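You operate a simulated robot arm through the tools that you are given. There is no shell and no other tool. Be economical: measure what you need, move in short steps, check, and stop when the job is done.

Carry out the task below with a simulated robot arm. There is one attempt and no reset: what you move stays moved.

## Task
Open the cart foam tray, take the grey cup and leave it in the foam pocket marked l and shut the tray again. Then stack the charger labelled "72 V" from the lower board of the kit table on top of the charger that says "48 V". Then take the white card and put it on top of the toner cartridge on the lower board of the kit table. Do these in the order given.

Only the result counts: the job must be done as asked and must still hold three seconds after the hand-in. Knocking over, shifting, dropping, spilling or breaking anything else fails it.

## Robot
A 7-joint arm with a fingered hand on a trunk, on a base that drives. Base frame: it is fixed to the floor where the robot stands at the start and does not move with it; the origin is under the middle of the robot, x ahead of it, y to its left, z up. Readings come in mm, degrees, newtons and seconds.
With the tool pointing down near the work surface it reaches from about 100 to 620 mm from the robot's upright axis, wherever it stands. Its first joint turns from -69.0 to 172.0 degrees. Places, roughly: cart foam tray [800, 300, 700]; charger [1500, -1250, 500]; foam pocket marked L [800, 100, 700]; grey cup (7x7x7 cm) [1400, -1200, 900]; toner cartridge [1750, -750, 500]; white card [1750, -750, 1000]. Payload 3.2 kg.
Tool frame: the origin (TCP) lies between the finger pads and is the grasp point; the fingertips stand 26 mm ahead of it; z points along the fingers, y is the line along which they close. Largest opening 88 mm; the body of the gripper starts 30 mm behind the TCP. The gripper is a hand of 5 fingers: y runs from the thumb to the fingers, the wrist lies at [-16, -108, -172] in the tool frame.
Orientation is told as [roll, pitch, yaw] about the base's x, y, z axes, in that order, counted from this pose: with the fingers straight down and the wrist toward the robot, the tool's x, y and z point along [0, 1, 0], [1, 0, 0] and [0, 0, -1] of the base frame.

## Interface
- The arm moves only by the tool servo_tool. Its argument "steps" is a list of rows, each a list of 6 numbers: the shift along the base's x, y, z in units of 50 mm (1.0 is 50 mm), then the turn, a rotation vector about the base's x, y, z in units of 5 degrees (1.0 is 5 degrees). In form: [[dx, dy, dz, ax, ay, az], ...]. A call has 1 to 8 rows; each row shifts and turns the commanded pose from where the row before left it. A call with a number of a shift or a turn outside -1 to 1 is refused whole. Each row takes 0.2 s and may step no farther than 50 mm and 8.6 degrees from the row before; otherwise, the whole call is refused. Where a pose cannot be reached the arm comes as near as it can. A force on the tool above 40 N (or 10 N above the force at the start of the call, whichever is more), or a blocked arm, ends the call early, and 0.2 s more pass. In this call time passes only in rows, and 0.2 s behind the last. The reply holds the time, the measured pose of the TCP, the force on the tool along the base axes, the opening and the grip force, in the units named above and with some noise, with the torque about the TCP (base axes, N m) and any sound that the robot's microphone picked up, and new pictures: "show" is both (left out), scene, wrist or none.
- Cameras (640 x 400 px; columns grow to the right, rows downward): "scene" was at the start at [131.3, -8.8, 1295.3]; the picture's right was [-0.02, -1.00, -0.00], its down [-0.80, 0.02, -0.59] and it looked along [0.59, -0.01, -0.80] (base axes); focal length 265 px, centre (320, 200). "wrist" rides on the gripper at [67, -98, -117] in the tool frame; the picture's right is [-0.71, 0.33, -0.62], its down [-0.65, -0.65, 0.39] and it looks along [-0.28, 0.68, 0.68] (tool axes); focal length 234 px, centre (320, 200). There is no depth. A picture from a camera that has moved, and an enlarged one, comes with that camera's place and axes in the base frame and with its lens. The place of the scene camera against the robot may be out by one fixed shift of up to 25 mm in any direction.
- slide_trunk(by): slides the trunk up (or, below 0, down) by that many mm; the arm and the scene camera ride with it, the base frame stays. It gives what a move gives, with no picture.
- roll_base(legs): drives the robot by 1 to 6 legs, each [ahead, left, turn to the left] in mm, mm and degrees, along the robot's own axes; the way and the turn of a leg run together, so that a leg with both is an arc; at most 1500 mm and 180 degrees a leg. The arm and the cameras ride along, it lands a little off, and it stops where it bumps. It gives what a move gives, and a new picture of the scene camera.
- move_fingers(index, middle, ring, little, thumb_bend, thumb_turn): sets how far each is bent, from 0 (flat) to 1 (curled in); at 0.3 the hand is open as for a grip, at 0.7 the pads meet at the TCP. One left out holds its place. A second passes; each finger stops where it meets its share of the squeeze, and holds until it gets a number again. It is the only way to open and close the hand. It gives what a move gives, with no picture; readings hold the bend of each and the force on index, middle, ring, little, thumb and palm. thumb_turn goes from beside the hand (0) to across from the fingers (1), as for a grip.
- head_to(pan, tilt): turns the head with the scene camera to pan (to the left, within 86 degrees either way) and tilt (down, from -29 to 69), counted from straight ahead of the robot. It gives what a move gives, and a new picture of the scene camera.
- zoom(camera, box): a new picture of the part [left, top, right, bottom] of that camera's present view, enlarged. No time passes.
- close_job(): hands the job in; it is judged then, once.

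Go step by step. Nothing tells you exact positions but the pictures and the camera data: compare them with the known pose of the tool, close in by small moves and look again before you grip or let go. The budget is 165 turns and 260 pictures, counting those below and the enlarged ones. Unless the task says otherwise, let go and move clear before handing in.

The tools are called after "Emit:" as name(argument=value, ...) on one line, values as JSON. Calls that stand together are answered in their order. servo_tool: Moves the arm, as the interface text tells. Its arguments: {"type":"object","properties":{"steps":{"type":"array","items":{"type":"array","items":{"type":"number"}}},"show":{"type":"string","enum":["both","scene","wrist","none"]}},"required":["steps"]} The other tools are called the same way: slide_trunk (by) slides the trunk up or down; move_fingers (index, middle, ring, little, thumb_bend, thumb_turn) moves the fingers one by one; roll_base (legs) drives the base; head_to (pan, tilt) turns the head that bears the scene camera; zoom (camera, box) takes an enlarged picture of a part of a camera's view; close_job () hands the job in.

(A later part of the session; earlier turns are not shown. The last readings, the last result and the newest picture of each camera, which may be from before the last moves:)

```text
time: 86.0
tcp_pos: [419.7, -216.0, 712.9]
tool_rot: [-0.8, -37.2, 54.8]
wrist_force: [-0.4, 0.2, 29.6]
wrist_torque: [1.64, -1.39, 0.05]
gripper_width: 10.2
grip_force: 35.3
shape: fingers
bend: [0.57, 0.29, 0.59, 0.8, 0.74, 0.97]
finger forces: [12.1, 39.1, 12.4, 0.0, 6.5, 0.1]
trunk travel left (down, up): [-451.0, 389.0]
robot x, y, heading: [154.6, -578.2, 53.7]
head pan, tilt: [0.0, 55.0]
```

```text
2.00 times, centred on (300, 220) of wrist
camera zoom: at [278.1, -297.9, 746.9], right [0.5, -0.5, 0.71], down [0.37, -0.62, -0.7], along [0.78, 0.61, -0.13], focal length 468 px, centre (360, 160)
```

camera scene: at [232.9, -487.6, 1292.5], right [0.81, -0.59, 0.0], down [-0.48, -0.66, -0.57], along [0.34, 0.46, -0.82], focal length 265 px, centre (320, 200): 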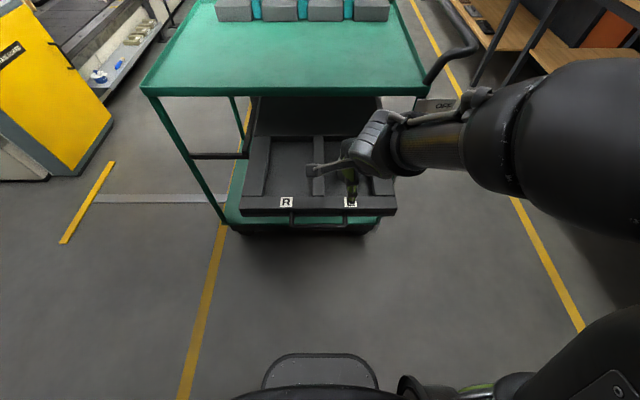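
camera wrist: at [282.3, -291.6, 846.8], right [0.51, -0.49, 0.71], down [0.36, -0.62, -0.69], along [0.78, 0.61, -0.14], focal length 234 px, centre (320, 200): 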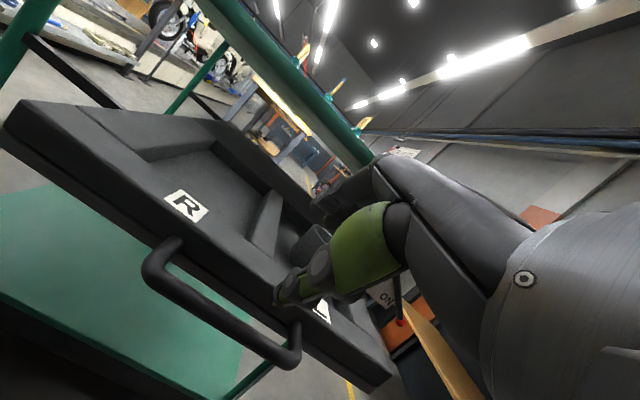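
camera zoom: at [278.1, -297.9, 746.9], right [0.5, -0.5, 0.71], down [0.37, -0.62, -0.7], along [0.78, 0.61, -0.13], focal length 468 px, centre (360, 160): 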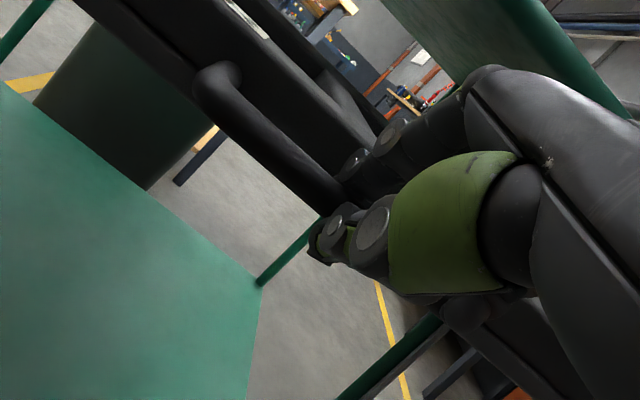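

The bar is pinched; I push by driving forward a little and check that the tray follows.

Emit:
roll_base(legs=[[60, 0, 0]])

```text
time: 87.0
tcp_pos: [454.2, -168.5, 713.4]
tool_rot: [-0.8, -37.3, 54.8]
wrist_force: [-2.7, 0.3, 29.2]
wrist_torque: [1.5, -1.33, 0.05]
gripper_width: 10.0
grip_force: 32.8
shape: fingers
bend: [0.56, 0.28, 0.59, 0.8, 0.75, 0.97]
finger forces: [11.8, 36.1, 11.8, 0.0, 6.7, 0.1]
trunk travel left (down, up): [-451.0, 389.0]
robot x, y, heading: [188.2, -531.9, 53.9]
head pan, tilt: [0.0, 55.0]
camera scene: at [266.2, -441.7, 1100.0], right [0.81, -0.59, 0.0], down [-0.48, -0.66, -0.58], along [0.34, 0.47, -0.82], focal length 265 px, centre (320, 200)
```

scene: 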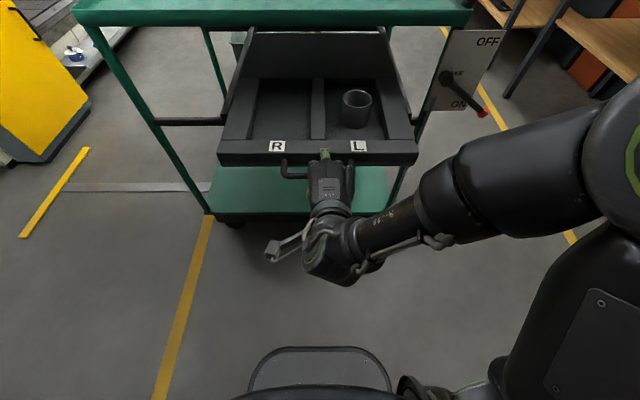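

Emit:
roll_base(legs=[[100, 0, 0]])

```text
time: 88.1
tcp_pos: [515.2, -86.1, 714.5]
tool_rot: [-0.8, -37.6, 54.7]
wrist_force: [0.0, -1.8, 26.0]
wrist_torque: [1.16, -1.08, 0.02]
gripper_width: 9.9
grip_force: 29.7
shape: fingers
bend: [0.58, 0.3, 0.6, 0.8, 0.74, 0.97]
finger forces: [10.7, 29.4, 10.5, 0.0, 8.4, 0.0]
trunk travel left (down, up): [-451.0, 389.0]
robot x, y, heading: [249.7, -448.1, 54.0]
head pan, tilt: [0.0, 55.0]
camera scene: at [326.3, -359.9, 1099.9], right [0.81, -0.59, 0.0], down [-0.48, -0.66, -0.58], along [0.34, 0.47, -0.82], focal length 265 px, centre (320, 200)
```

scene: 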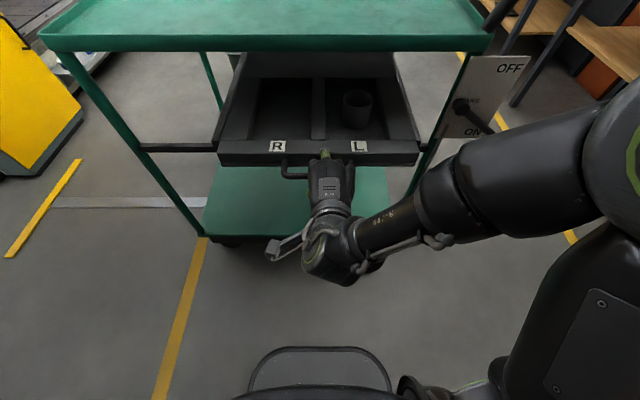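

Emit:
roll_base(legs=[[70, 0, 0]])

Emit:
servo_tool(steps=[[0.12, 0.16, 0, 0, 0, 0], [0.12, 0.16, 0, 0, 0, 0], [0.12, 0.16, 0, 0, 0, 0]], show="scene")

```text
time: 89.2
tcp_pos: [557.1, -26.7, 715.4]
tool_rot: [-0.8, -37.8, 54.7]
wrist_force: [-0.7, 0.1, 23.1]
wrist_torque: [0.95, -0.87, 0.1]
gripper_width: 9.9
grip_force: 26.5
shape: fingers
bend: [0.59, 0.32, 0.62, 0.8, 0.73, 0.97]
finger forces: [9.6, 24.3, 9.6, 0.0, 9.6, 0.1]
trunk travel left (down, up): [-451.0, 389.0]
robot x, y, heading: [288.2, -393.5, 53.9]
head pan, tilt: [0.0, 55.0]
camera scene: at [368.5, -301.5, 1099.9], right [0.81, -0.59, 0.0], down [-0.48, -0.66, -0.58], along [0.34, 0.47, -0.82], focal length 265 px, centre (320, 200)
```

scene: 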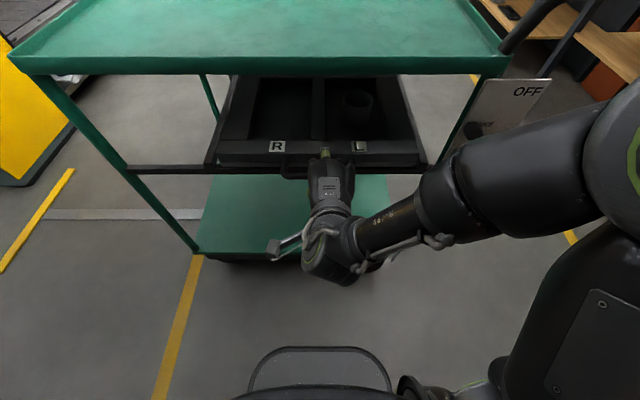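

```text
time: 89.9
tcp_pos: [568.2, -11.5, 721.1]
tool_rot: [-0.7, -38.7, 55.0]
wrist_force: [-12.9, -25.0, 19.9]
wrist_torque: [0.67, -0.76, -0.1]
gripper_width: 10.4
grip_force: 26.9
shape: fingers
bend: [0.72, 0.35, 0.68, 0.8, 0.64, 0.96]
finger forces: [3.3, 30.5, 3.6, 0.0, 16.2, 0.1]
trunk travel left (down, up): [-451.0, 389.0]
robot x, y, heading: [286.2, -393.3, 53.6]
head pan, tilt: [0.0, 55.0]
stopped in row 3: the force on the tool passed its limit at 46 N (the readings are from after the stop); the commanded pose is now the measured one
camera scene: at [366.1, -307.1, 1100.4], right [0.81, -0.59, 0.0], down [-0.48, -0.66, -0.58], along [0.34, 0.47, -0.81], focal length 265 px, centre (320, 200)
```

scene: 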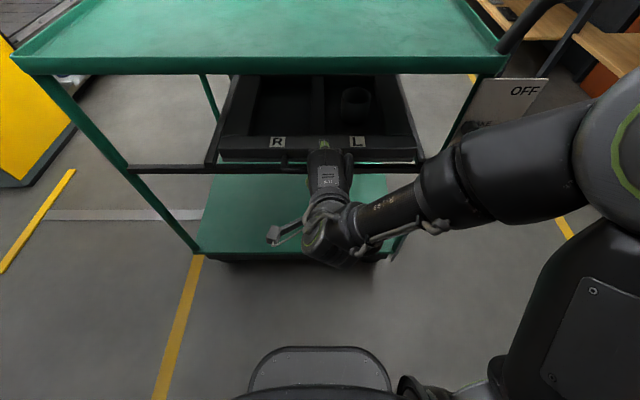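

The tray reached its stop (28 N). I release and back the hand out.

Emit:
move_fingers(index=0.48, middle=0.48, ring=0.48, little=0.48, thumb_bend=0.35)

Emit:
servo_tool(steps=[[-0.1, -0.13, 0.4, 0, 0, 0], [-0.25, -0.35, 0.4, 0, 0, 0], [-0.25, -0.35, 0.4, 0, 0, 0], [-0.3, -0.4, 0.3, 0, 0, 0]], show="scene")

```text
time: 90.9
tcp_pos: [568.8, -10.4, 721.9]
tool_rot: [-0.8, -39.0, 54.9]
wrist_force: [-15.4, -21.3, 35.4]
wrist_torque: [1.41, -1.32, -0.28]
gripper_width: 63.4
grip_force: 22.9
shape: fingers
bend: [0.48, 0.38, 0.48, 0.48, 0.35, 0.97]
finger forces: [0.1, 46.2, 0.0, 0.0, 0.1, 0.1]
trunk travel left (down, up): [-451.0, 389.0]
robot x, y, heading: [291.7, -389.9, 53.8]
head pan, tilt: [0.0, 55.0]
```

```text
time: 91.9
tcp_pos: [522.6, -38.2, 794.9]
tool_rot: [-1.0, -37.8, 55.0]
wrist_force: [-0.7, 0.6, 0.5]
wrist_torque: [0.02, 0.01, -0.03]
gripper_width: 63.7
grip_force: 0.0
shape: fingers
bend: [0.48, 0.48, 0.48, 0.48, 0.35, 0.97]
finger forces: [0.0, 0.0, 0.0, 0.0, 0.0, 0.0]
out of reach, approached as far as the arm can: row 3, 4
trunk travel left (down, up): [-451.0, 389.0]
robot x, y, heading: [295.4, -392.4, 53.5]
head pan, tilt: [0.0, 55.0]
camera scene: at [369.7, -299.9, 1099.4], right [0.81, -0.59, 0.0], down [-0.48, -0.66, -0.57], along [0.34, 0.46, -0.82], focal length 265 px, centre (320, 200)
```

scene: 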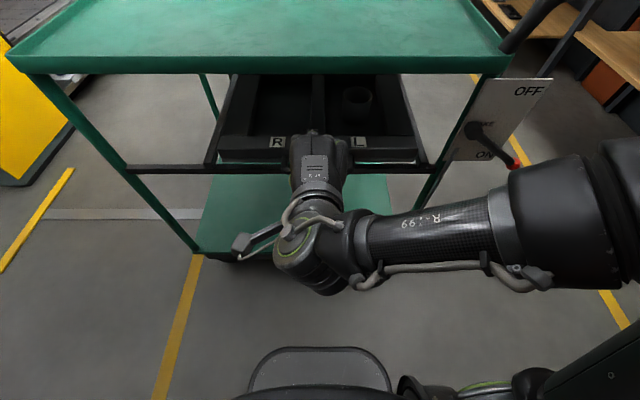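

Emit:
roll_base(legs=[[-200, 0, 0]])

Emit:
head_to(pan=-5, tilt=40)

Emit:
zoom(camera="scene", box=[200, 50, 460, 210])

```text
time: 93.5
tcp_pos: [405.9, -196.8, 797.0]
tool_rot: [-0.7, -37.9, 55.2]
wrist_force: [-0.8, -0.5, 0.9]
wrist_torque: [0.0, 0.01, -0.03]
gripper_width: 63.7
grip_force: 0.1
shape: fingers
bend: [0.48, 0.48, 0.48, 0.48, 0.35, 0.97]
finger forces: [0.1, 0.1, 0.0, 0.1, 0.0, 0.0]
trunk travel left (down, up): [-451.0, 389.0]
robot x, y, heading: [173.2, -551.0, 54.1]
head pan, tilt: [0.0, 55.0]
camera scene: at [254.3, -457.9, 1099.5], right [0.81, -0.59, 0.0], down [-0.48, -0.66, -0.57], along [0.34, 0.46, -0.82], focal length 265 px, centre (320, 200)
```

scene: 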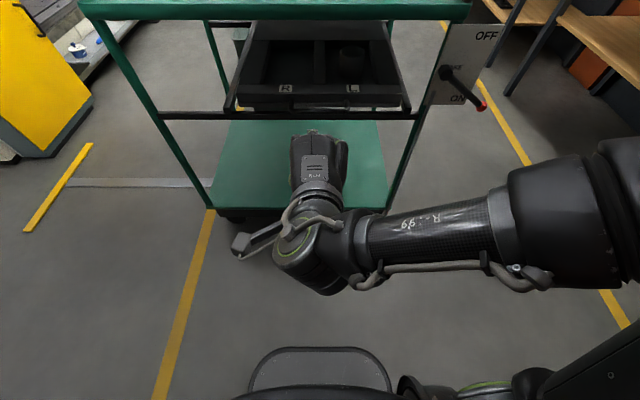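

```text
time: 94.2
tcp_pos: [406.0, -195.7, 796.0]
tool_rot: [-0.8, -37.9, 55.1]
wrist_force: [0.0, 0.0, -0.2]
wrist_torque: [0.0, 0.0, -0.04]
gripper_width: 63.9
grip_force: 0.1
shape: fingers
bend: [0.48, 0.48, 0.48, 0.48, 0.35, 0.97]
finger forces: [0.0, 0.0, 0.0, 0.1, 0.1, 0.1]
trunk travel left (down, up): [-451.0, 389.0]
robot x, y, heading: [175.5, -548.7, 54.1]
head pan, tilt: [-5.0, 40.0]
camera scene: at [268.0, -451.6, 1120.0], right [0.76, -0.66, 0.0], down [-0.42, -0.49, -0.77], along [0.5, 0.58, -0.64], focal length 265 px, centre (320, 200)
```

scene: 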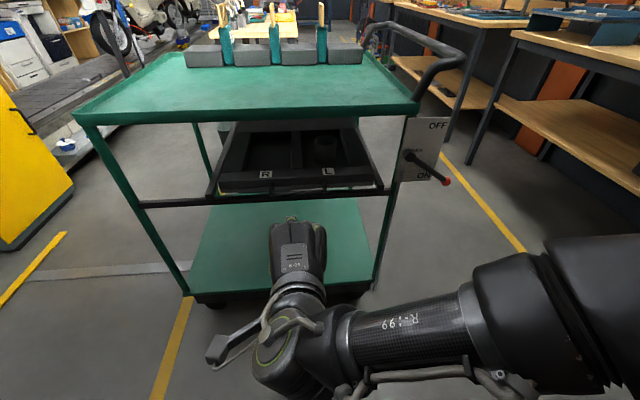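

```text
2.46 times, centred on (330, 130) of scene
camera zoom: at [268.0, -451.6, 1120.0], right [0.76, -0.66, 0.0], down [-0.42, -0.49, -0.77], along [0.5, 0.58, -0.64], focal length 652 px, centre (295, 372)
```

zoom: 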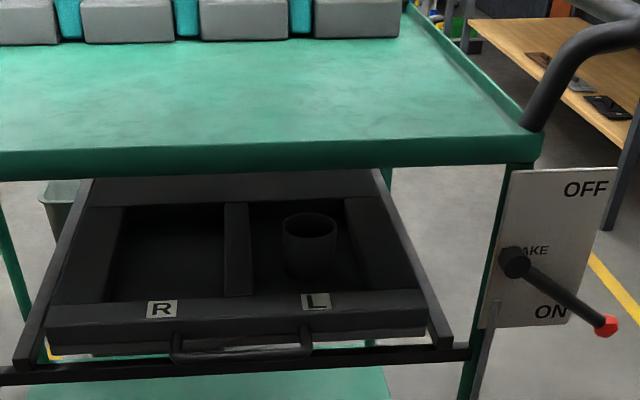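

The tray is shut with the cup upright inside, and the cart hasn't moved. Next I go to the chargers on the lower board (72 V at about room depth 1930, 48 V ≈ 205 mm to its left).

Emit:
roll_base(legs=[[0, -350, 0], [170, -190, 0], [0, 0, -90.5]])

Emit:
head_to(pan=0, tilt=25)

Emit:
zoom(camera="scene", box=[160, 150, 480, 350])

```text
time: 101.8
tcp_pos: [1073.2, -954.7, 795.2]
tool_rot: [-0.9, -37.9, -34.0]
wrist_force: [0.5, -0.3, 0.3]
wrist_torque: [-0.03, 0.01, 0.01]
gripper_width: 63.9
grip_force: 0.0
shape: fingers
bend: [0.48, 0.48, 0.48, 0.48, 0.35, 0.97]
finger forces: [0.0, 0.0, 0.0, 0.0, 0.0, 0.0]
trunk travel left (down, up): [-451.0, 389.0]
robot x, y, heading: [712.4, -732.5, -35.0]
head pan, tilt: [-5.0, 40.0]
camera scene: at [829.0, -821.0, 1120.1], right [-0.64, -0.77, 0.0], down [-0.49, 0.41, -0.77], along [0.59, -0.49, -0.64], focal length 265 px, centre (320, 200)
```

scene: 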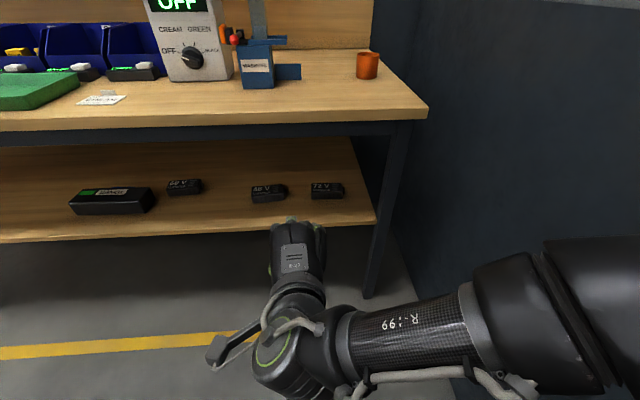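

```text
time: 102.5
tcp_pos: [1072.3, -955.4, 797.0]
tool_rot: [-0.8, -38.0, -34.0]
wrist_force: [0.1, -0.9, 0.0]
wrist_torque: [0.01, 0.05, 0.0]
gripper_width: 63.8
grip_force: 0.1
shape: fingers
bend: [0.48, 0.48, 0.48, 0.48, 0.35, 0.97]
finger forces: [0.1, 0.1, 0.0, 0.0, 0.1, 0.0]
trunk travel left (down, up): [-451.0, 389.0]
robot x, y, heading: [715.0, -730.7, -34.9]
head pan, tilt: [0.0, 25.0]
camera scene: at [839.3, -819.2, 1143.3], right [-0.57, -0.82, 0.0], down [-0.35, 0.24, -0.91], along [0.74, -0.52, -0.42], focal length 265 px, centre (320, 200)
```

scene: 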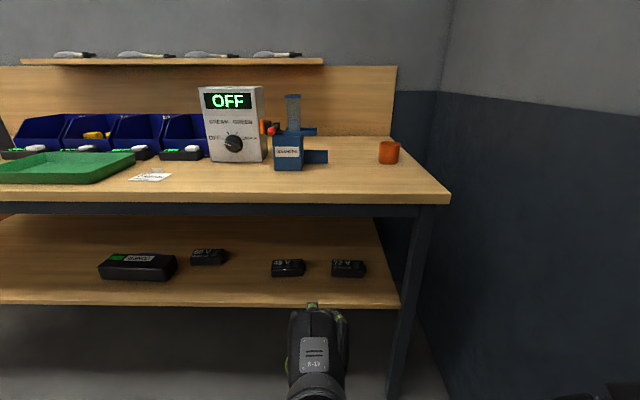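

```text
2.00 times, centred on (320, 250) of scene
camera zoom: at [839.3, -819.2, 1143.3], right [-0.57, -0.82, 0.0], down [-0.35, 0.24, -0.91], along [0.74, -0.52, -0.42], focal length 530 px, centre (320, 100)
```

zoom: 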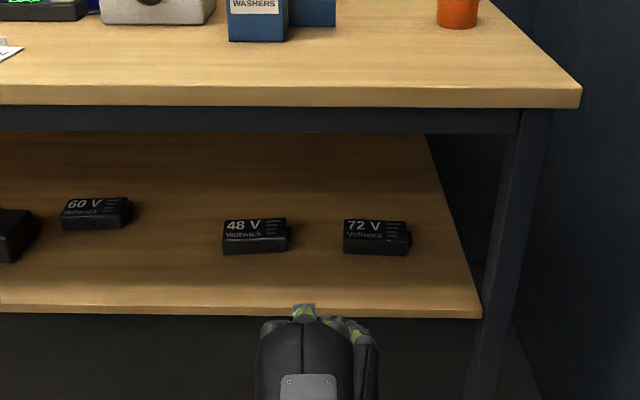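

Emit:
slide_trunk(by=-170)

Emit:
roll_base(legs=[[200, 0, -1.6]])

Emit:
zoom(camera="scene", box=[160, 100, 480, 300])

Emit:
zoom(camera="wrist", box=[0, 0, 640, 400])

```text
time: 104.4
tcp_pos: [1072.3, -956.6, 626.6]
tool_rot: [-0.8, -37.9, -34.1]
wrist_force: [-0.7, 0.3, 0.1]
wrist_torque: [0.0, 0.01, -0.01]
gripper_width: 63.6
grip_force: 0.0
shape: fingers
bend: [0.48, 0.48, 0.48, 0.48, 0.35, 0.97]
finger forces: [0.0, 0.0, 0.0, 0.0, 0.0, 0.0]
trunk travel left (down, up): [-281.0, 559.0]
robot x, y, heading: [717.7, -729.6, -34.8]
head pan, tilt: [0.0, 25.0]
```

```text
time: 106.0
tcp_pos: [1227.8, -1082.9, 626.4]
tool_rot: [-0.9, -37.9, -35.7]
wrist_force: [-0.2, 0.3, -0.4]
wrist_torque: [0.02, -0.02, -0.02]
gripper_width: 63.9
grip_force: 0.1
shape: fingers
bend: [0.48, 0.48, 0.48, 0.48, 0.35, 0.97]
finger forces: [0.1, 0.0, 0.0, 0.0, 0.1, 0.0]
trunk travel left (down, up): [-281.0, 559.0]
robot x, y, heading: [878.0, -846.5, -36.7]
head pan, tilt: [0.0, 25.0]
camera scene: at [999.0, -940.0, 973.4], right [-0.6, -0.8, 0.0], down [-0.34, 0.25, -0.91], along [0.73, -0.54, -0.42], focal length 265 px, centre (320, 200)
```

scene: 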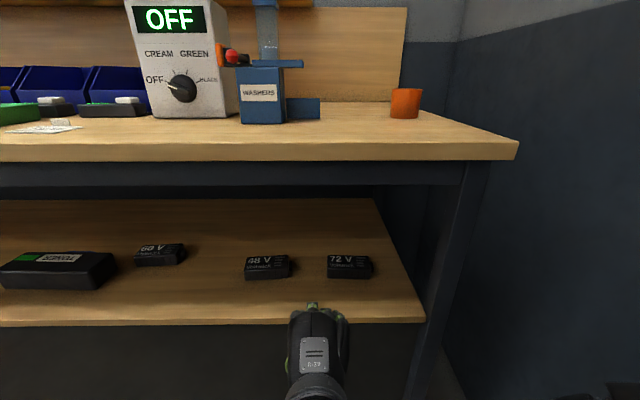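

```text
2.00 times, centred on (320, 200) of scene
camera zoom: at [999.0, -940.0, 973.4], right [-0.6, -0.8, 0.0], down [-0.34, 0.25, -0.91], along [0.73, -0.54, -0.42], focal length 530 px, centre (320, 200)
```

zoom: 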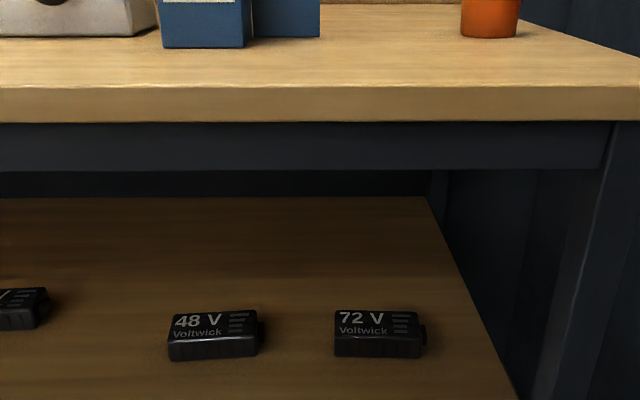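

```text
1.00 times, centred on (320, 200) of wrist (not enlarged: the box is as wide or as high as the picture)
camera zoom: at [1147.2, -941.8, 658.0], right [-0.51, -0.49, 0.7], down [-0.61, -0.37, -0.7], along [0.6, -0.79, -0.11], focal length 234 px, centre (320, 200)
```

zoom: 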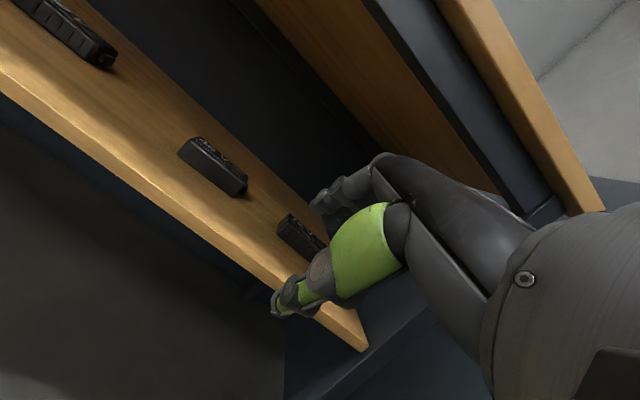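

Emit:
servo_tool(steps=[[0.16, -0.12, 0, 0.6, 0.83, 0], [0.16, -0.12, 0, 0.6, 0.83, 0], [0.16, -0.12, 0, 0.6, 0.83, 0], [0.16, -0.12, 0, 0.6, 0.83, 0], [0.16, -0.12, 0, 0.6, 0.83, 0], [0.16, -0.12, 0, 0.4, 0.56, 0]], show="both")

Emit:
head_to(pan=-25, tilt=40)

```text
time: 107.4
tcp_pos: [1275.9, -1119.0, 628.4]
tool_rot: [-0.7, -8.8, -35.7]
wrist_force: [-0.7, 0.0, 0.1]
wrist_torque: [0.03, 0.01, -0.01]
gripper_width: 63.9
grip_force: 0.1
shape: fingers
bend: [0.48, 0.48, 0.48, 0.48, 0.35, 0.97]
finger forces: [0.0, 0.0, 0.1, 0.0, 0.0, 0.1]
trunk travel left (down, up): [-281.0, 559.0]
robot x, y, heading: [874.3, -846.4, -36.7]
head pan, tilt: [0.0, 25.0]
camera scene: at [998.9, -940.0, 973.4], right [-0.6, -0.8, 0.0], down [-0.34, 0.25, -0.91], along [0.73, -0.54, -0.42], focal length 265 px, centre (320, 200)
camera wrist: at [1223.2, -998.3, 727.3], right [-0.22, -0.7, 0.68], down [-0.86, -0.19, -0.48], along [0.46, -0.69, -0.56], focal length 234 px, centre (320, 200)
```

scene: 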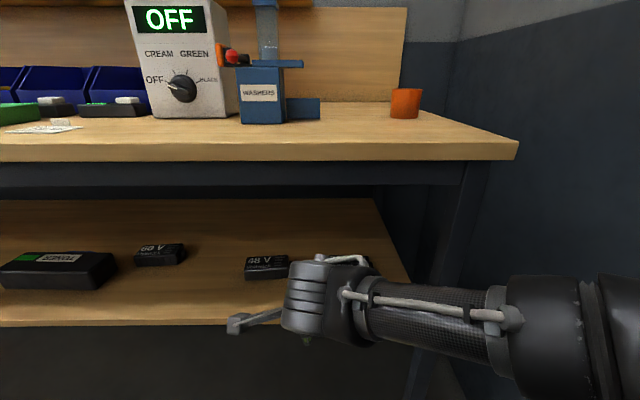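
wrist: 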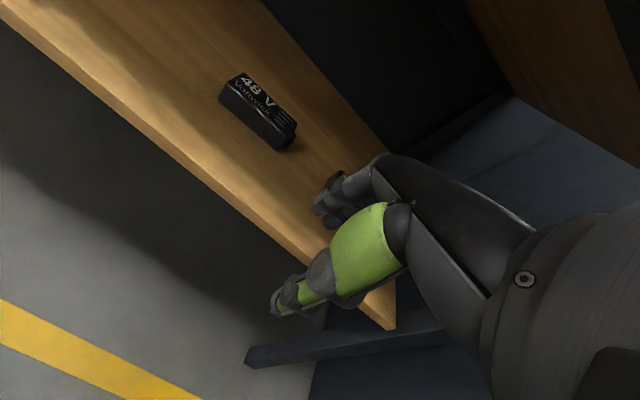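

```text
time: 108.3
tcp_pos: [1275.3, -1120.8, 626.8]
tool_rot: [-0.9, -8.9, -35.8]
wrist_force: [-0.4, -0.1, 0.1]
wrist_torque: [0.0, 0.01, 0.0]
gripper_width: 64.0
grip_force: 0.1
shape: fingers
bend: [0.48, 0.48, 0.48, 0.48, 0.35, 0.97]
finger forces: [0.0, 0.0, 0.1, 0.0, 0.1, 0.0]
trunk travel left (down, up): [-281.0, 559.0]
robot x, y, heading: [875.9, -849.9, -36.6]
head pan, tilt: [-25.0, 40.0]
camera scene: at [965.4, -959.7, 950.1], right [-0.88, -0.47, 0.0], down [-0.3, 0.57, -0.77], along [0.36, -0.67, -0.64], focal length 265 px, centre (320, 200)
```

scene: 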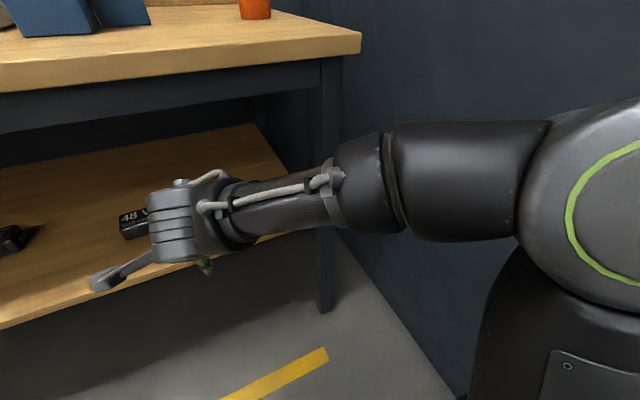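

The forearm comes in from the right, so I'll stand farther left so that it clears the table's right leg. I shift the base left, then swing the hand right.

Emit:
roll_base(legs=[[-30, 290, 0]])

Emit:
servo_tool(steps=[[-0.58, -0.79, 0, 0, 0, 0], [-0.58, -0.79, 0, 0, 0, 0], [-0.58, -0.79, 0, 0, 0, 0], [-0.58, -0.79, 0, 0, 0, 0], [-0.58, -0.79, 0, 0, 0, 0], [-0.58, -0.79, 0, 0, 0, 0]], show="both")

```text
time: 110.3
tcp_pos: [1426.7, -869.6, 627.9]
tool_rot: [-0.8, -8.9, -35.9]
wrist_force: [0.6, -0.1, 0.3]
wrist_torque: [-0.02, 0.04, -0.02]
gripper_width: 64.0
grip_force: 0.1
shape: fingers
bend: [0.48, 0.48, 0.48, 0.48, 0.35, 0.97]
finger forces: [0.0, 0.0, 0.1, 0.1, 0.0, 0.1]
trunk travel left (down, up): [-281.0, 559.0]
robot x, y, heading: [1028.6, -596.7, -36.8]
head pan, tilt: [-25.0, 40.0]
camera scene: at [1116.6, -707.7, 950.1], right [-0.88, -0.47, 0.0], down [-0.3, 0.57, -0.77], along [0.36, -0.68, -0.64], focal length 265 px, centre (320, 200)
```

scene: 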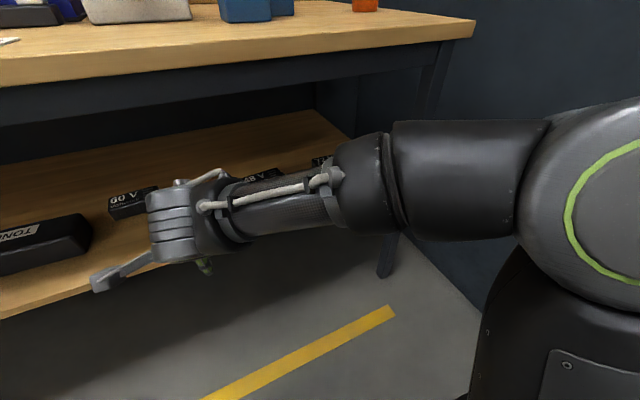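

```text
time: 111.8
tcp_pos: [1253.8, -1108.6, 626.0]
tool_rot: [-0.7, -8.8, -35.9]
wrist_force: [-0.1, -0.1, -0.7]
wrist_torque: [0.04, 0.03, 0.02]
gripper_width: 63.8
grip_force: 0.1
shape: fingers
bend: [0.48, 0.48, 0.48, 0.48, 0.35, 0.97]
finger forces: [0.1, 0.0, 0.0, 0.0, 0.0, 0.1]
trunk travel left (down, up): [-281.0, 559.0]
robot x, y, heading: [1027.3, -596.9, -36.9]
head pan, tilt: [-25.0, 40.0]
camera scene: at [1116.6, -707.8, 950.1], right [-0.88, -0.47, 0.0], down [-0.3, 0.57, -0.77], along [0.36, -0.68, -0.64], focal length 265 px, centre (320, 200)
camera wrist: at [1201.1, -985.9, 727.0], right [-0.22, -0.7, 0.68], down [-0.86, -0.18, -0.47], along [0.46, -0.69, -0.56], focal length 234 px, centre (320, 200)
```

scene: 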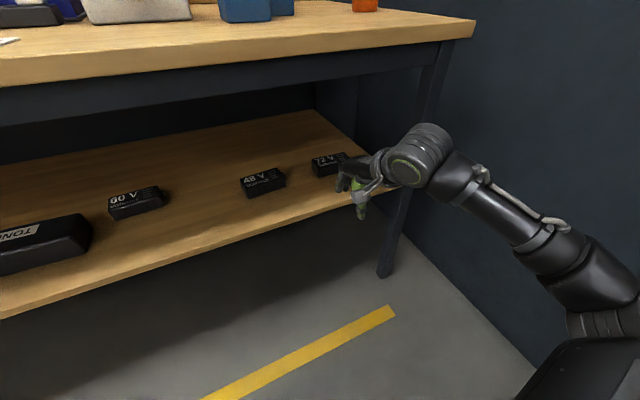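
wrist: 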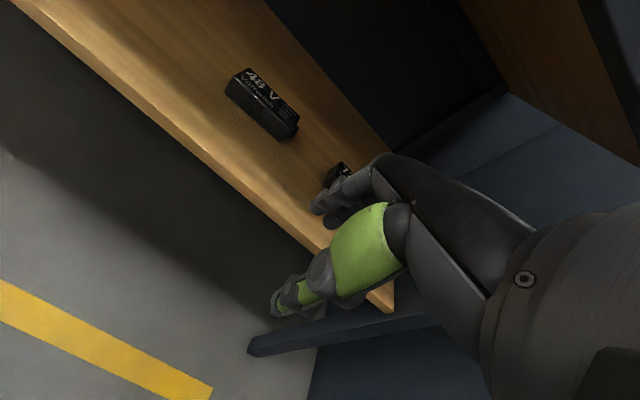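

Emit:
servo_tool(steps=[[-0.48, -0.65, 0, 0, 0, 0], [-0.48, -0.65, 0, 0, 0, 0]], show="none")

Emit:
slide_trunk(by=-35)

Emit:
roll_base(legs=[[120, 0, 0]])

Emit:
zoom(camera="wrist", box=[0, 0, 640, 400])

```text
time: 112.3
tcp_pos: [1205.2, -1172.9, 627.1]
tool_rot: [-0.8, -8.9, -35.9]
wrist_force: [0.6, -0.2, 0.2]
wrist_torque: [0.0, 0.0, 0.03]
gripper_width: 63.9
grip_force: 0.1
shape: fingers
bend: [0.48, 0.48, 0.48, 0.48, 0.35, 0.97]
finger forces: [0.0, 0.0, 0.0, 0.0, 0.0, 0.0]
trunk travel left (down, up): [-281.0, 559.0]
robot x, y, heading: [1029.6, -597.0, -37.1]
head pan, tilt: [-25.0, 40.0]
```

```text
time: 113.1
tcp_pos: [1206.5, -1172.9, 593.1]
tool_rot: [-0.8, -8.9, -36.0]
wrist_force: [-0.6, 0.0, -0.5]
wrist_torque: [-0.01, 0.01, 0.01]
gripper_width: 63.6
grip_force: 0.1
shape: fingers
bend: [0.48, 0.48, 0.48, 0.48, 0.35, 0.97]
finger forces: [0.0, 0.0, 0.1, 0.1, 0.0, 0.1]
trunk travel left (down, up): [-246.0, 594.0]
robot x, y, heading: [1027.6, -596.6, -37.1]
head pan, tilt: [-25.0, 40.0]
```

```text
time: 114.4
tcp_pos: [1301.8, -1243.3, 592.6]
tool_rot: [-0.8, -8.8, -36.0]
wrist_force: [0.1, -0.4, -0.5]
wrist_torque: [-0.03, 0.04, -0.01]
gripper_width: 63.6
grip_force: 0.1
shape: fingers
bend: [0.48, 0.48, 0.48, 0.48, 0.35, 0.97]
finger forces: [0.1, 0.0, 0.1, 0.0, 0.1, 0.1]
trunk travel left (down, up): [-246.0, 594.0]
robot x, y, heading: [1127.9, -668.8, -36.9]
head pan, tilt: [-25.0, 40.0]
camera scene: at [1211.6, -779.3, 915.1], right [-0.88, -0.47, 0.0], down [-0.3, 0.57, -0.77], along [0.36, -0.68, -0.64], focal length 265 px, centre (320, 200)
```

scene: 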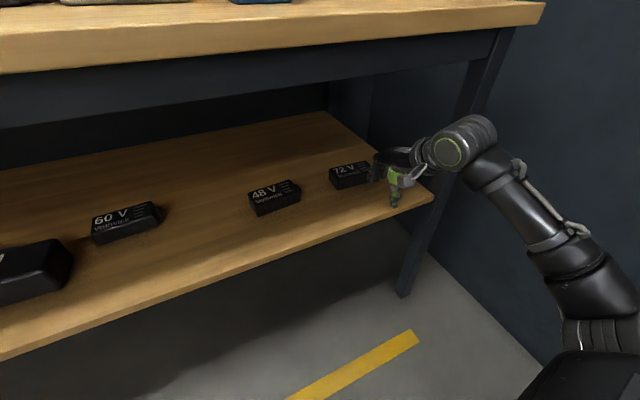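

```text
1.00 times, centred on (320, 200) of wrist (not enlarged: the box is as wide or as high as the picture)
camera zoom: at [1248.3, -1121.8, 692.7], right [-0.22, -0.7, 0.68], down [-0.86, -0.18, -0.48], along [0.46, -0.69, -0.56], focal length 234 px, centre (320, 200)
```

zoom: 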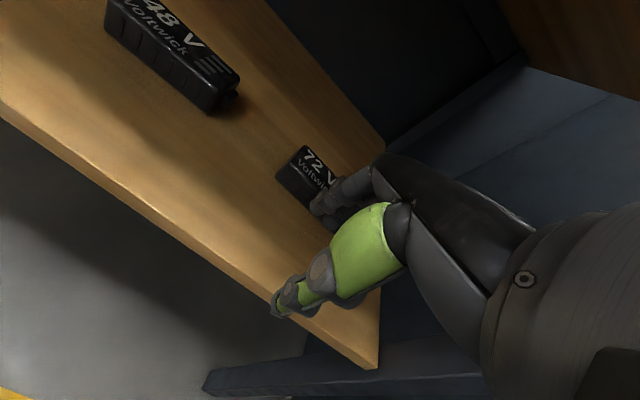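

Emit:
zoom(camera="wrist", box=[80, 0, 400, 200])

Emit:
zoom(camera="scene", box=[220, 100, 540, 300])

```text
2.00 times, centred on (240, 100) of wrist
camera zoom: at [1248.3, -1121.8, 692.7], right [-0.22, -0.7, 0.68], down [-0.86, -0.18, -0.48], along [0.46, -0.69, -0.56], focal length 468 px, centre (480, 400)
```

zoom: 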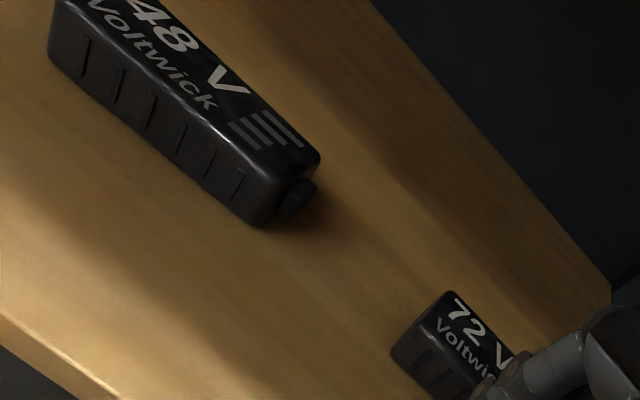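

```text
2.00 times, centred on (380, 200) of scene
camera zoom: at [1211.6, -779.3, 915.1], right [-0.88, -0.47, 0.0], down [-0.3, 0.57, -0.77], along [0.36, -0.68, -0.64], focal length 530 px, centre (200, 200)
```

zoom: 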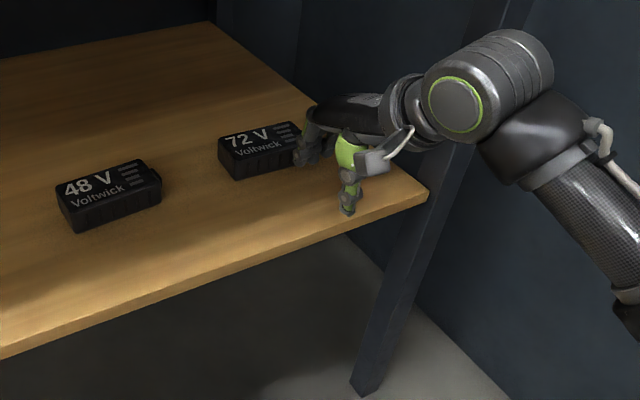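

Measured with the wrist camera: 72 V centre ≈ (1417, -1340), top z ≈ 532, turned about -7°; 48 V centre ≈ (1539, -1167). I open the hand, trim its angles and drive in above the 72 V charger.

Emit:
move_fingers(index=0.3, middle=0.3, ring=0.3, little=0.3, thumb_bend=0.3)

Emit:
servo_tool(steps=[[0, 0, 0, 0.3, 0.4, -0.6], [0, 0, 0, 0.3, 0.4, -0.6]], show="none")

Emit:
roll_base(legs=[[100, -9, 0]])

Emit:
zoom(camera="wrist", box=[0, 0, 640, 400])

```text
time: 115.4
tcp_pos: [1300.8, -1243.4, 592.5]
tool_rot: [-0.8, -8.8, -36.0]
wrist_force: [0.2, 0.1, 1.5]
wrist_torque: [0.0, -0.02, 0.0]
gripper_width: 87.5
grip_force: 0.0
shape: fingers
bend: [0.3, 0.3, 0.3, 0.3, 0.3, 0.97]
finger forces: [0.1, 0.0, 0.0, 0.0, 0.0, 0.0]
trunk travel left (down, up): [-246.0, 594.0]
robot x, y, heading: [1124.6, -667.1, -37.1]
head pan, tilt: [-25.0, 40.0]
```

```text
time: 116.0
tcp_pos: [1301.3, -1243.6, 593.2]
tool_rot: [-0.9, -3.8, -42.1]
wrist_force: [0.1, -0.4, 0.3]
wrist_torque: [-0.04, -0.02, 0.01]
gripper_width: 87.7
grip_force: 0.2
shape: fingers
bend: [0.3, 0.3, 0.3, 0.3, 0.3, 0.97]
finger forces: [0.0, 0.0, 0.0, 0.0, 0.0, 0.0]
trunk travel left (down, up): [-246.0, 594.0]
robot x, y, heading: [1127.6, -666.1, -37.2]
head pan, tilt: [-25.0, 40.0]
```

```text
time: 117.1
tcp_pos: [1376.5, -1312.2, 594.4]
tool_rot: [-1.0, -3.8, -41.9]
wrist_force: [-0.2, 0.1, -0.6]
wrist_torque: [-0.01, 0.0, 0.0]
gripper_width: 87.4
grip_force: 0.0
shape: fingers
bend: [0.3, 0.3, 0.3, 0.3, 0.3, 0.97]
finger forces: [0.0, 0.1, 0.0, 0.0, 0.0, 0.1]
trunk travel left (down, up): [-246.0, 594.0]
robot x, y, heading: [1195.4, -735.3, -36.7]
head pan, tilt: [-25.0, 40.0]
camera scene: at [1286.4, -846.9, 915.1], right [-0.88, -0.47, 0.0], down [-0.3, 0.57, -0.77], along [0.36, -0.68, -0.64], focal length 265 px, centre (320, 200)
```

scene: 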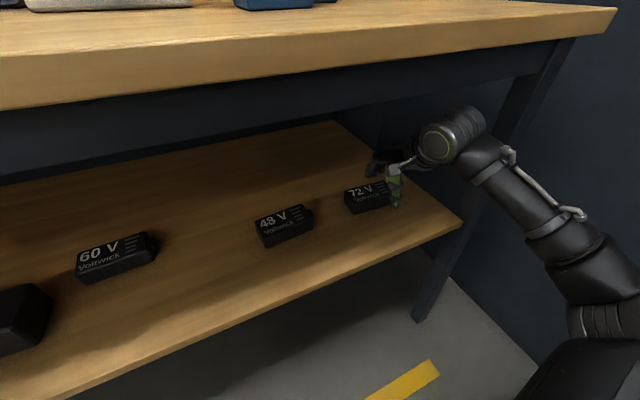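

```text
1.00 times, centred on (320, 200) of wrist (not enlarged: the box is as wide or as high as the picture)
camera zoom: at [1343.2, -1190.6, 702.3], right [-0.25, -0.71, 0.66], down [-0.9, -0.07, -0.42], along [0.34, -0.7, -0.63], focal length 234 px, centre (320, 200)
```

zoom: 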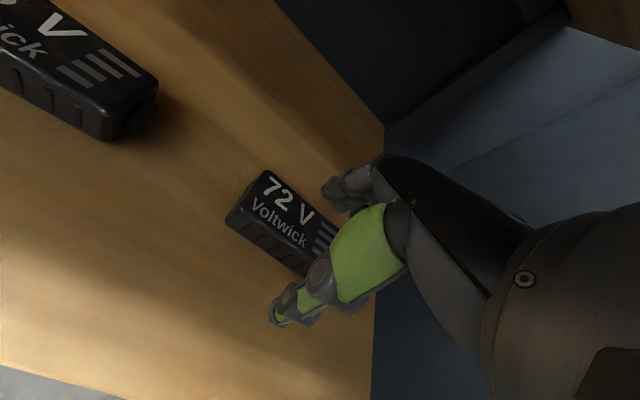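

Emit:
zoom(camera="wrist", box=[200, 130, 420, 340])

```text
1.90 times, centred on (310, 235) of wrist
camera zoom: at [1343.2, -1190.6, 702.3], right [-0.25, -0.71, 0.66], down [-0.9, -0.07, -0.42], along [0.34, -0.7, -0.63], focal length 446 px, centre (339, 133)
```

zoom: 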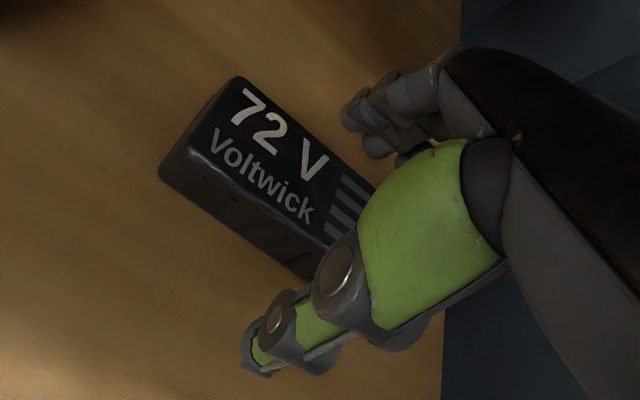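

Emit:
roll_base(legs=[[46, 0, 0]])

Emit:
servo_tool(steps=[[0, 0, 0, 0, 0, 0.6]], show="wrist")

```text
time: 118.0
tcp_pos: [1412.5, -1340.1, 592.6]
tool_rot: [-0.9, -3.8, -41.9]
wrist_force: [0.1, -0.2, 1.0]
wrist_torque: [0.04, 0.02, 0.02]
gripper_width: 87.5
grip_force: 0.1
shape: fingers
bend: [0.3, 0.3, 0.3, 0.3, 0.3, 0.97]
finger forces: [0.0, 0.0, 0.0, 0.1, 0.0, 0.0]
trunk travel left (down, up): [-246.0, 594.0]
robot x, y, heading: [1235.8, -761.5, -36.8]
head pan, tilt: [-25.0, 40.0]
camera scene: at [1323.2, -874.6, 915.1], right [-0.88, -0.47, 0.0], down [-0.3, 0.57, -0.77], along [0.36, -0.68, -0.64], focal length 265 px, centre (320, 200)
```

scene: 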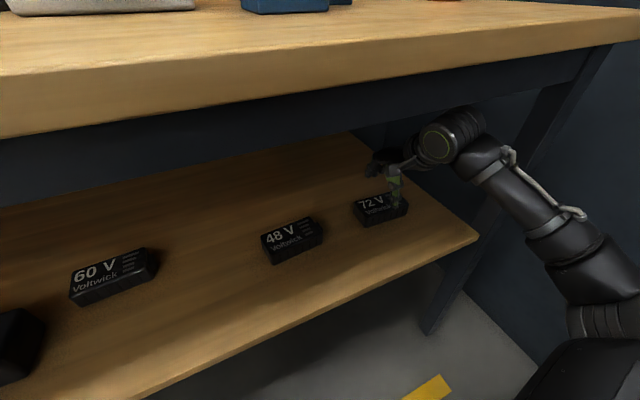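

```text
time: 118.4
tcp_pos: [1412.8, -1340.5, 592.8]
tool_rot: [-0.9, -3.8, -38.9]
wrist_force: [-0.4, -0.2, -0.1]
wrist_torque: [0.02, 0.01, 0.0]
gripper_width: 87.5
grip_force: 0.1
shape: fingers
bend: [0.3, 0.3, 0.3, 0.3, 0.3, 0.97]
finger forces: [0.0, 0.0, 0.0, 0.0, 0.0, 0.0]
trunk travel left (down, up): [-246.0, 594.0]
robot x, y, heading: [1235.7, -764.4, -37.0]
head pan, tilt: [-25.0, 40.0]
camera wrist: at [1373.6, -1220.2, 703.0], right [-0.21, -0.72, 0.66], down [-0.9, -0.12, -0.42], along [0.38, -0.68, -0.63], focal length 234 px, centre (320, 200)
```

wrist: 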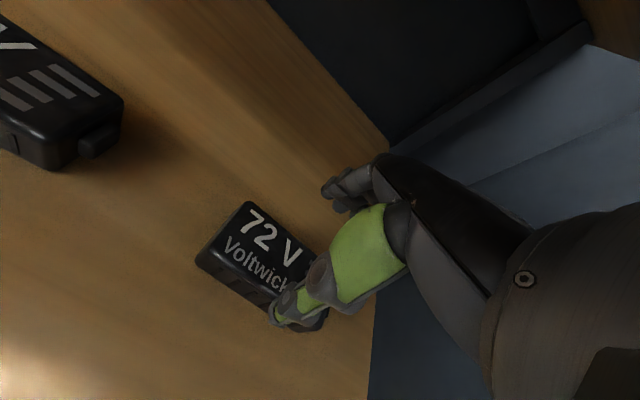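

Emit:
slide_trunk(by=-38)

Emit:
zoom(camera="wrist", box=[180, 130, 420, 330])

Emit:
zoom(camera="scene", box=[300, 100, 540, 260])

```text
time: 119.2
tcp_pos: [1412.6, -1339.6, 557.4]
tool_rot: [-1.1, -3.8, -39.0]
wrist_force: [0.6, 0.5, -0.2]
wrist_torque: [0.02, -0.01, 0.01]
gripper_width: 87.5
grip_force: 0.0
shape: fingers
bend: [0.3, 0.3, 0.3, 0.3, 0.3, 0.97]
finger forces: [0.0, 0.1, 0.1, 0.1, 0.0, 0.0]
trunk travel left (down, up): [-208.0, 632.0]
robot x, y, heading: [1237.2, -760.3, -37.0]
head pan, tilt: [-25.0, 40.0]
```

```text
2.00 times, centred on (300, 230) of wrist
camera zoom: at [1373.6, -1220.0, 665.0], right [-0.21, -0.72, 0.66], down [-0.9, -0.12, -0.42], along [0.38, -0.68, -0.63], focal length 468 px, centre (360, 140)
```

zoom: 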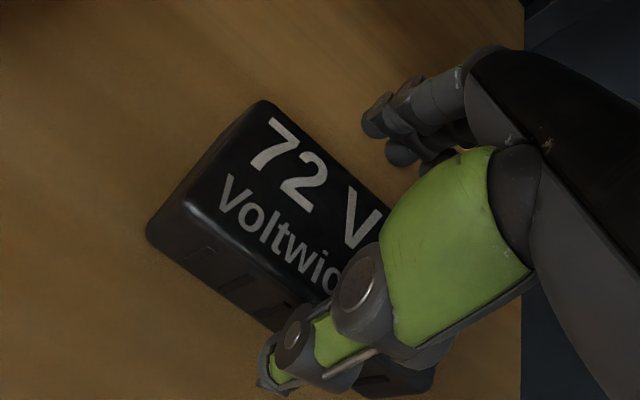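

```text
2.50 times, centred on (420, 180) of scene
camera zoom: at [1323.2, -874.5, 877.0], right [-0.88, -0.47, 0.0], down [-0.3, 0.57, -0.77], along [0.36, -0.68, -0.64], focal length 662 px, centre (70, 250)
```

zoom: 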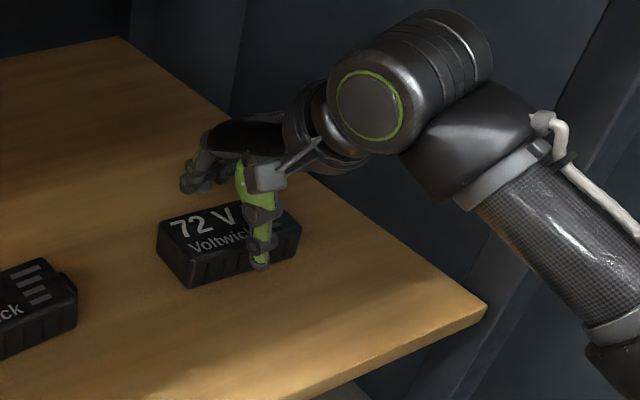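

Emit:
slide_trunk(by=-18)

Emit:
slide_trunk(by=-6)

Emit:
zoom(camera="wrist", box=[180, 130, 420, 330])

```text
time: 119.9
tcp_pos: [1412.7, -1339.9, 537.4]
tool_rot: [-1.0, -3.8, -39.0]
wrist_force: [-1.2, -0.5, 0.0]
wrist_torque: [-0.02, -0.01, 0.02]
gripper_width: 87.6
grip_force: 0.0
shape: fingers
bend: [0.3, 0.3, 0.3, 0.3, 0.3, 0.97]
finger forces: [0.0, 0.0, 0.1, 0.0, 0.1, 0.1]
trunk travel left (down, up): [-190.0, 650.0]
robot x, y, heading: [1236.4, -760.1, -36.9]
head pan, tilt: [-25.0, 40.0]
```

```text
time: 120.5
tcp_pos: [1411.9, -1338.8, 532.2]
tool_rot: [-1.0, -3.8, -38.9]
wrist_force: [0.7, -0.7, -0.2]
wrist_torque: [0.02, 0.0, -0.03]
gripper_width: 87.6
grip_force: 0.1
shape: fingers
bend: [0.3, 0.3, 0.3, 0.3, 0.3, 0.97]
finger forces: [0.0, 0.0, 0.0, 0.0, 0.0, 0.1]
trunk travel left (down, up): [-184.0, 656.0]
robot x, y, heading: [1238.7, -763.5, -37.1]
head pan, tilt: [-25.0, 40.0]
```

```text
2.00 times, centred on (300, 230) of wrist
camera zoom: at [1373.6, -1220.1, 641.0], right [-0.21, -0.72, 0.66], down [-0.9, -0.12, -0.42], along [0.38, -0.68, -0.63], focal length 468 px, centre (360, 140)
```

zoom: 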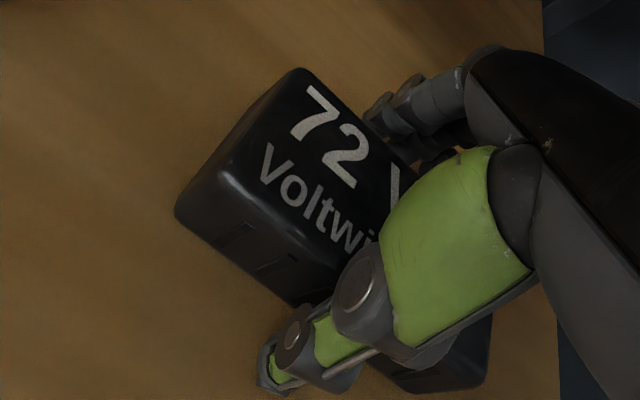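

Emit:
move_fingers(index=0.6, middle=0.6, ring=0.6, little=0.6, thumb_bend=0.6)

Emit:
zoom(camera="wrist", box=[180, 130, 420, 330])

```text
time: 121.5
tcp_pos: [1413.8, -1338.4, 531.7]
tool_rot: [-0.9, -4.0, -38.9]
wrist_force: [0.9, -1.4, 3.2]
wrist_torque: [-0.29, -0.07, 0.15]
gripper_width: 66.4
grip_force: 32.4
shape: fingers
bend: [0.47, 0.54, 0.54, 0.54, 0.41, 0.93]
finger forces: [15.6, 5.2, 4.4, 8.5, 31.3, 0.0]
trunk travel left (down, up): [-184.0, 656.0]
robot x, y, heading: [1235.7, -762.5, -36.8]
head pan, tilt: [-25.0, 40.0]
```

```text
2.00 times, centred on (300, 230) of wrist
camera zoom: at [1373.6, -1219.8, 641.5], right [-0.21, -0.72, 0.66], down [-0.9, -0.12, -0.42], along [0.38, -0.68, -0.62], focal length 468 px, centre (360, 140)
```

zoom: 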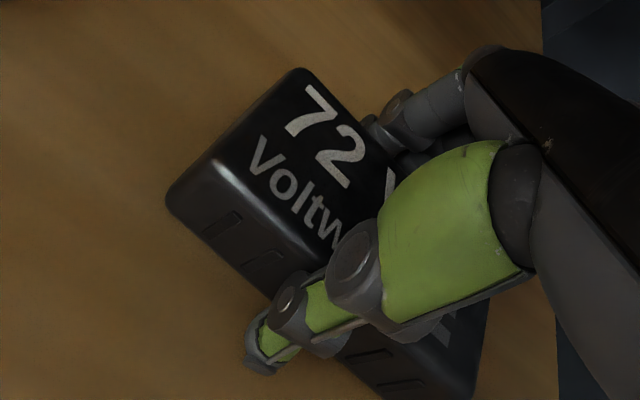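

Gripped with 32 N. I lift it with the trunk and check.

Emit:
slide_trunk(by=58)

Emit:
zoom(camera="wrist", box=[0, 0, 640, 400])

Emit:
zoom(camera="scene", box=[220, 80, 540, 280])

```text
time: 122.4
tcp_pos: [1413.2, -1339.4, 589.7]
tool_rot: [-1.0, -3.8, -39.0]
wrist_force: [0.4, 0.0, -3.2]
wrist_torque: [-0.02, -0.01, -0.01]
gripper_width: 66.8
grip_force: 31.4
shape: fingers
bend: [0.47, 0.54, 0.54, 0.55, 0.41, 0.92]
finger forces: [15.6, 4.5, 3.9, 6.8, 31.5, 0.0]
trunk travel left (down, up): [-242.0, 598.0]
robot x, y, heading: [1236.3, -758.0, -36.8]
head pan, tilt: [-25.0, 40.0]
```

```text
1.00 times, centred on (320, 200) of wrist (not enlarged: the box is as wide or as high as the picture)
camera zoom: at [1373.7, -1220.5, 698.5], right [-0.21, -0.72, 0.66], down [-0.9, -0.12, -0.42], along [0.38, -0.68, -0.63], focal length 234 px, centre (320, 200)
```

zoom: 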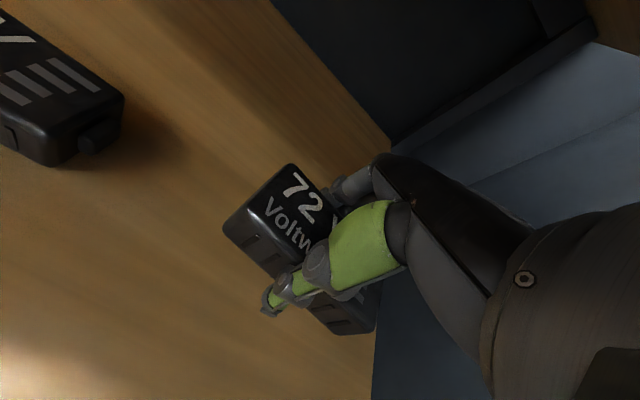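

```text
2.00 times, centred on (380, 180) of scene
camera zoom: at [1323.3, -875.1, 911.0], right [-0.88, -0.47, 0.0], down [-0.3, 0.57, -0.77], along [0.36, -0.68, -0.64], focal length 530 px, centre (200, 240)
```

zoom: 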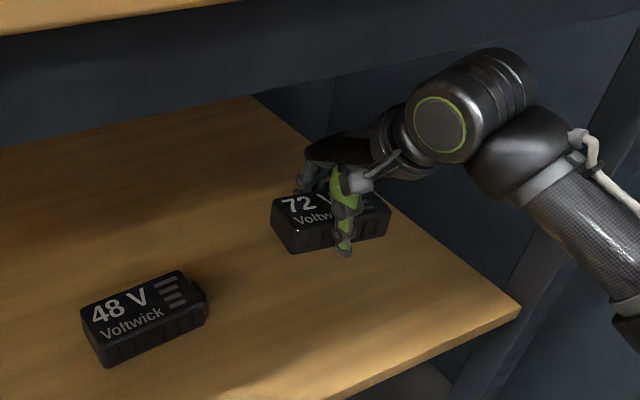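

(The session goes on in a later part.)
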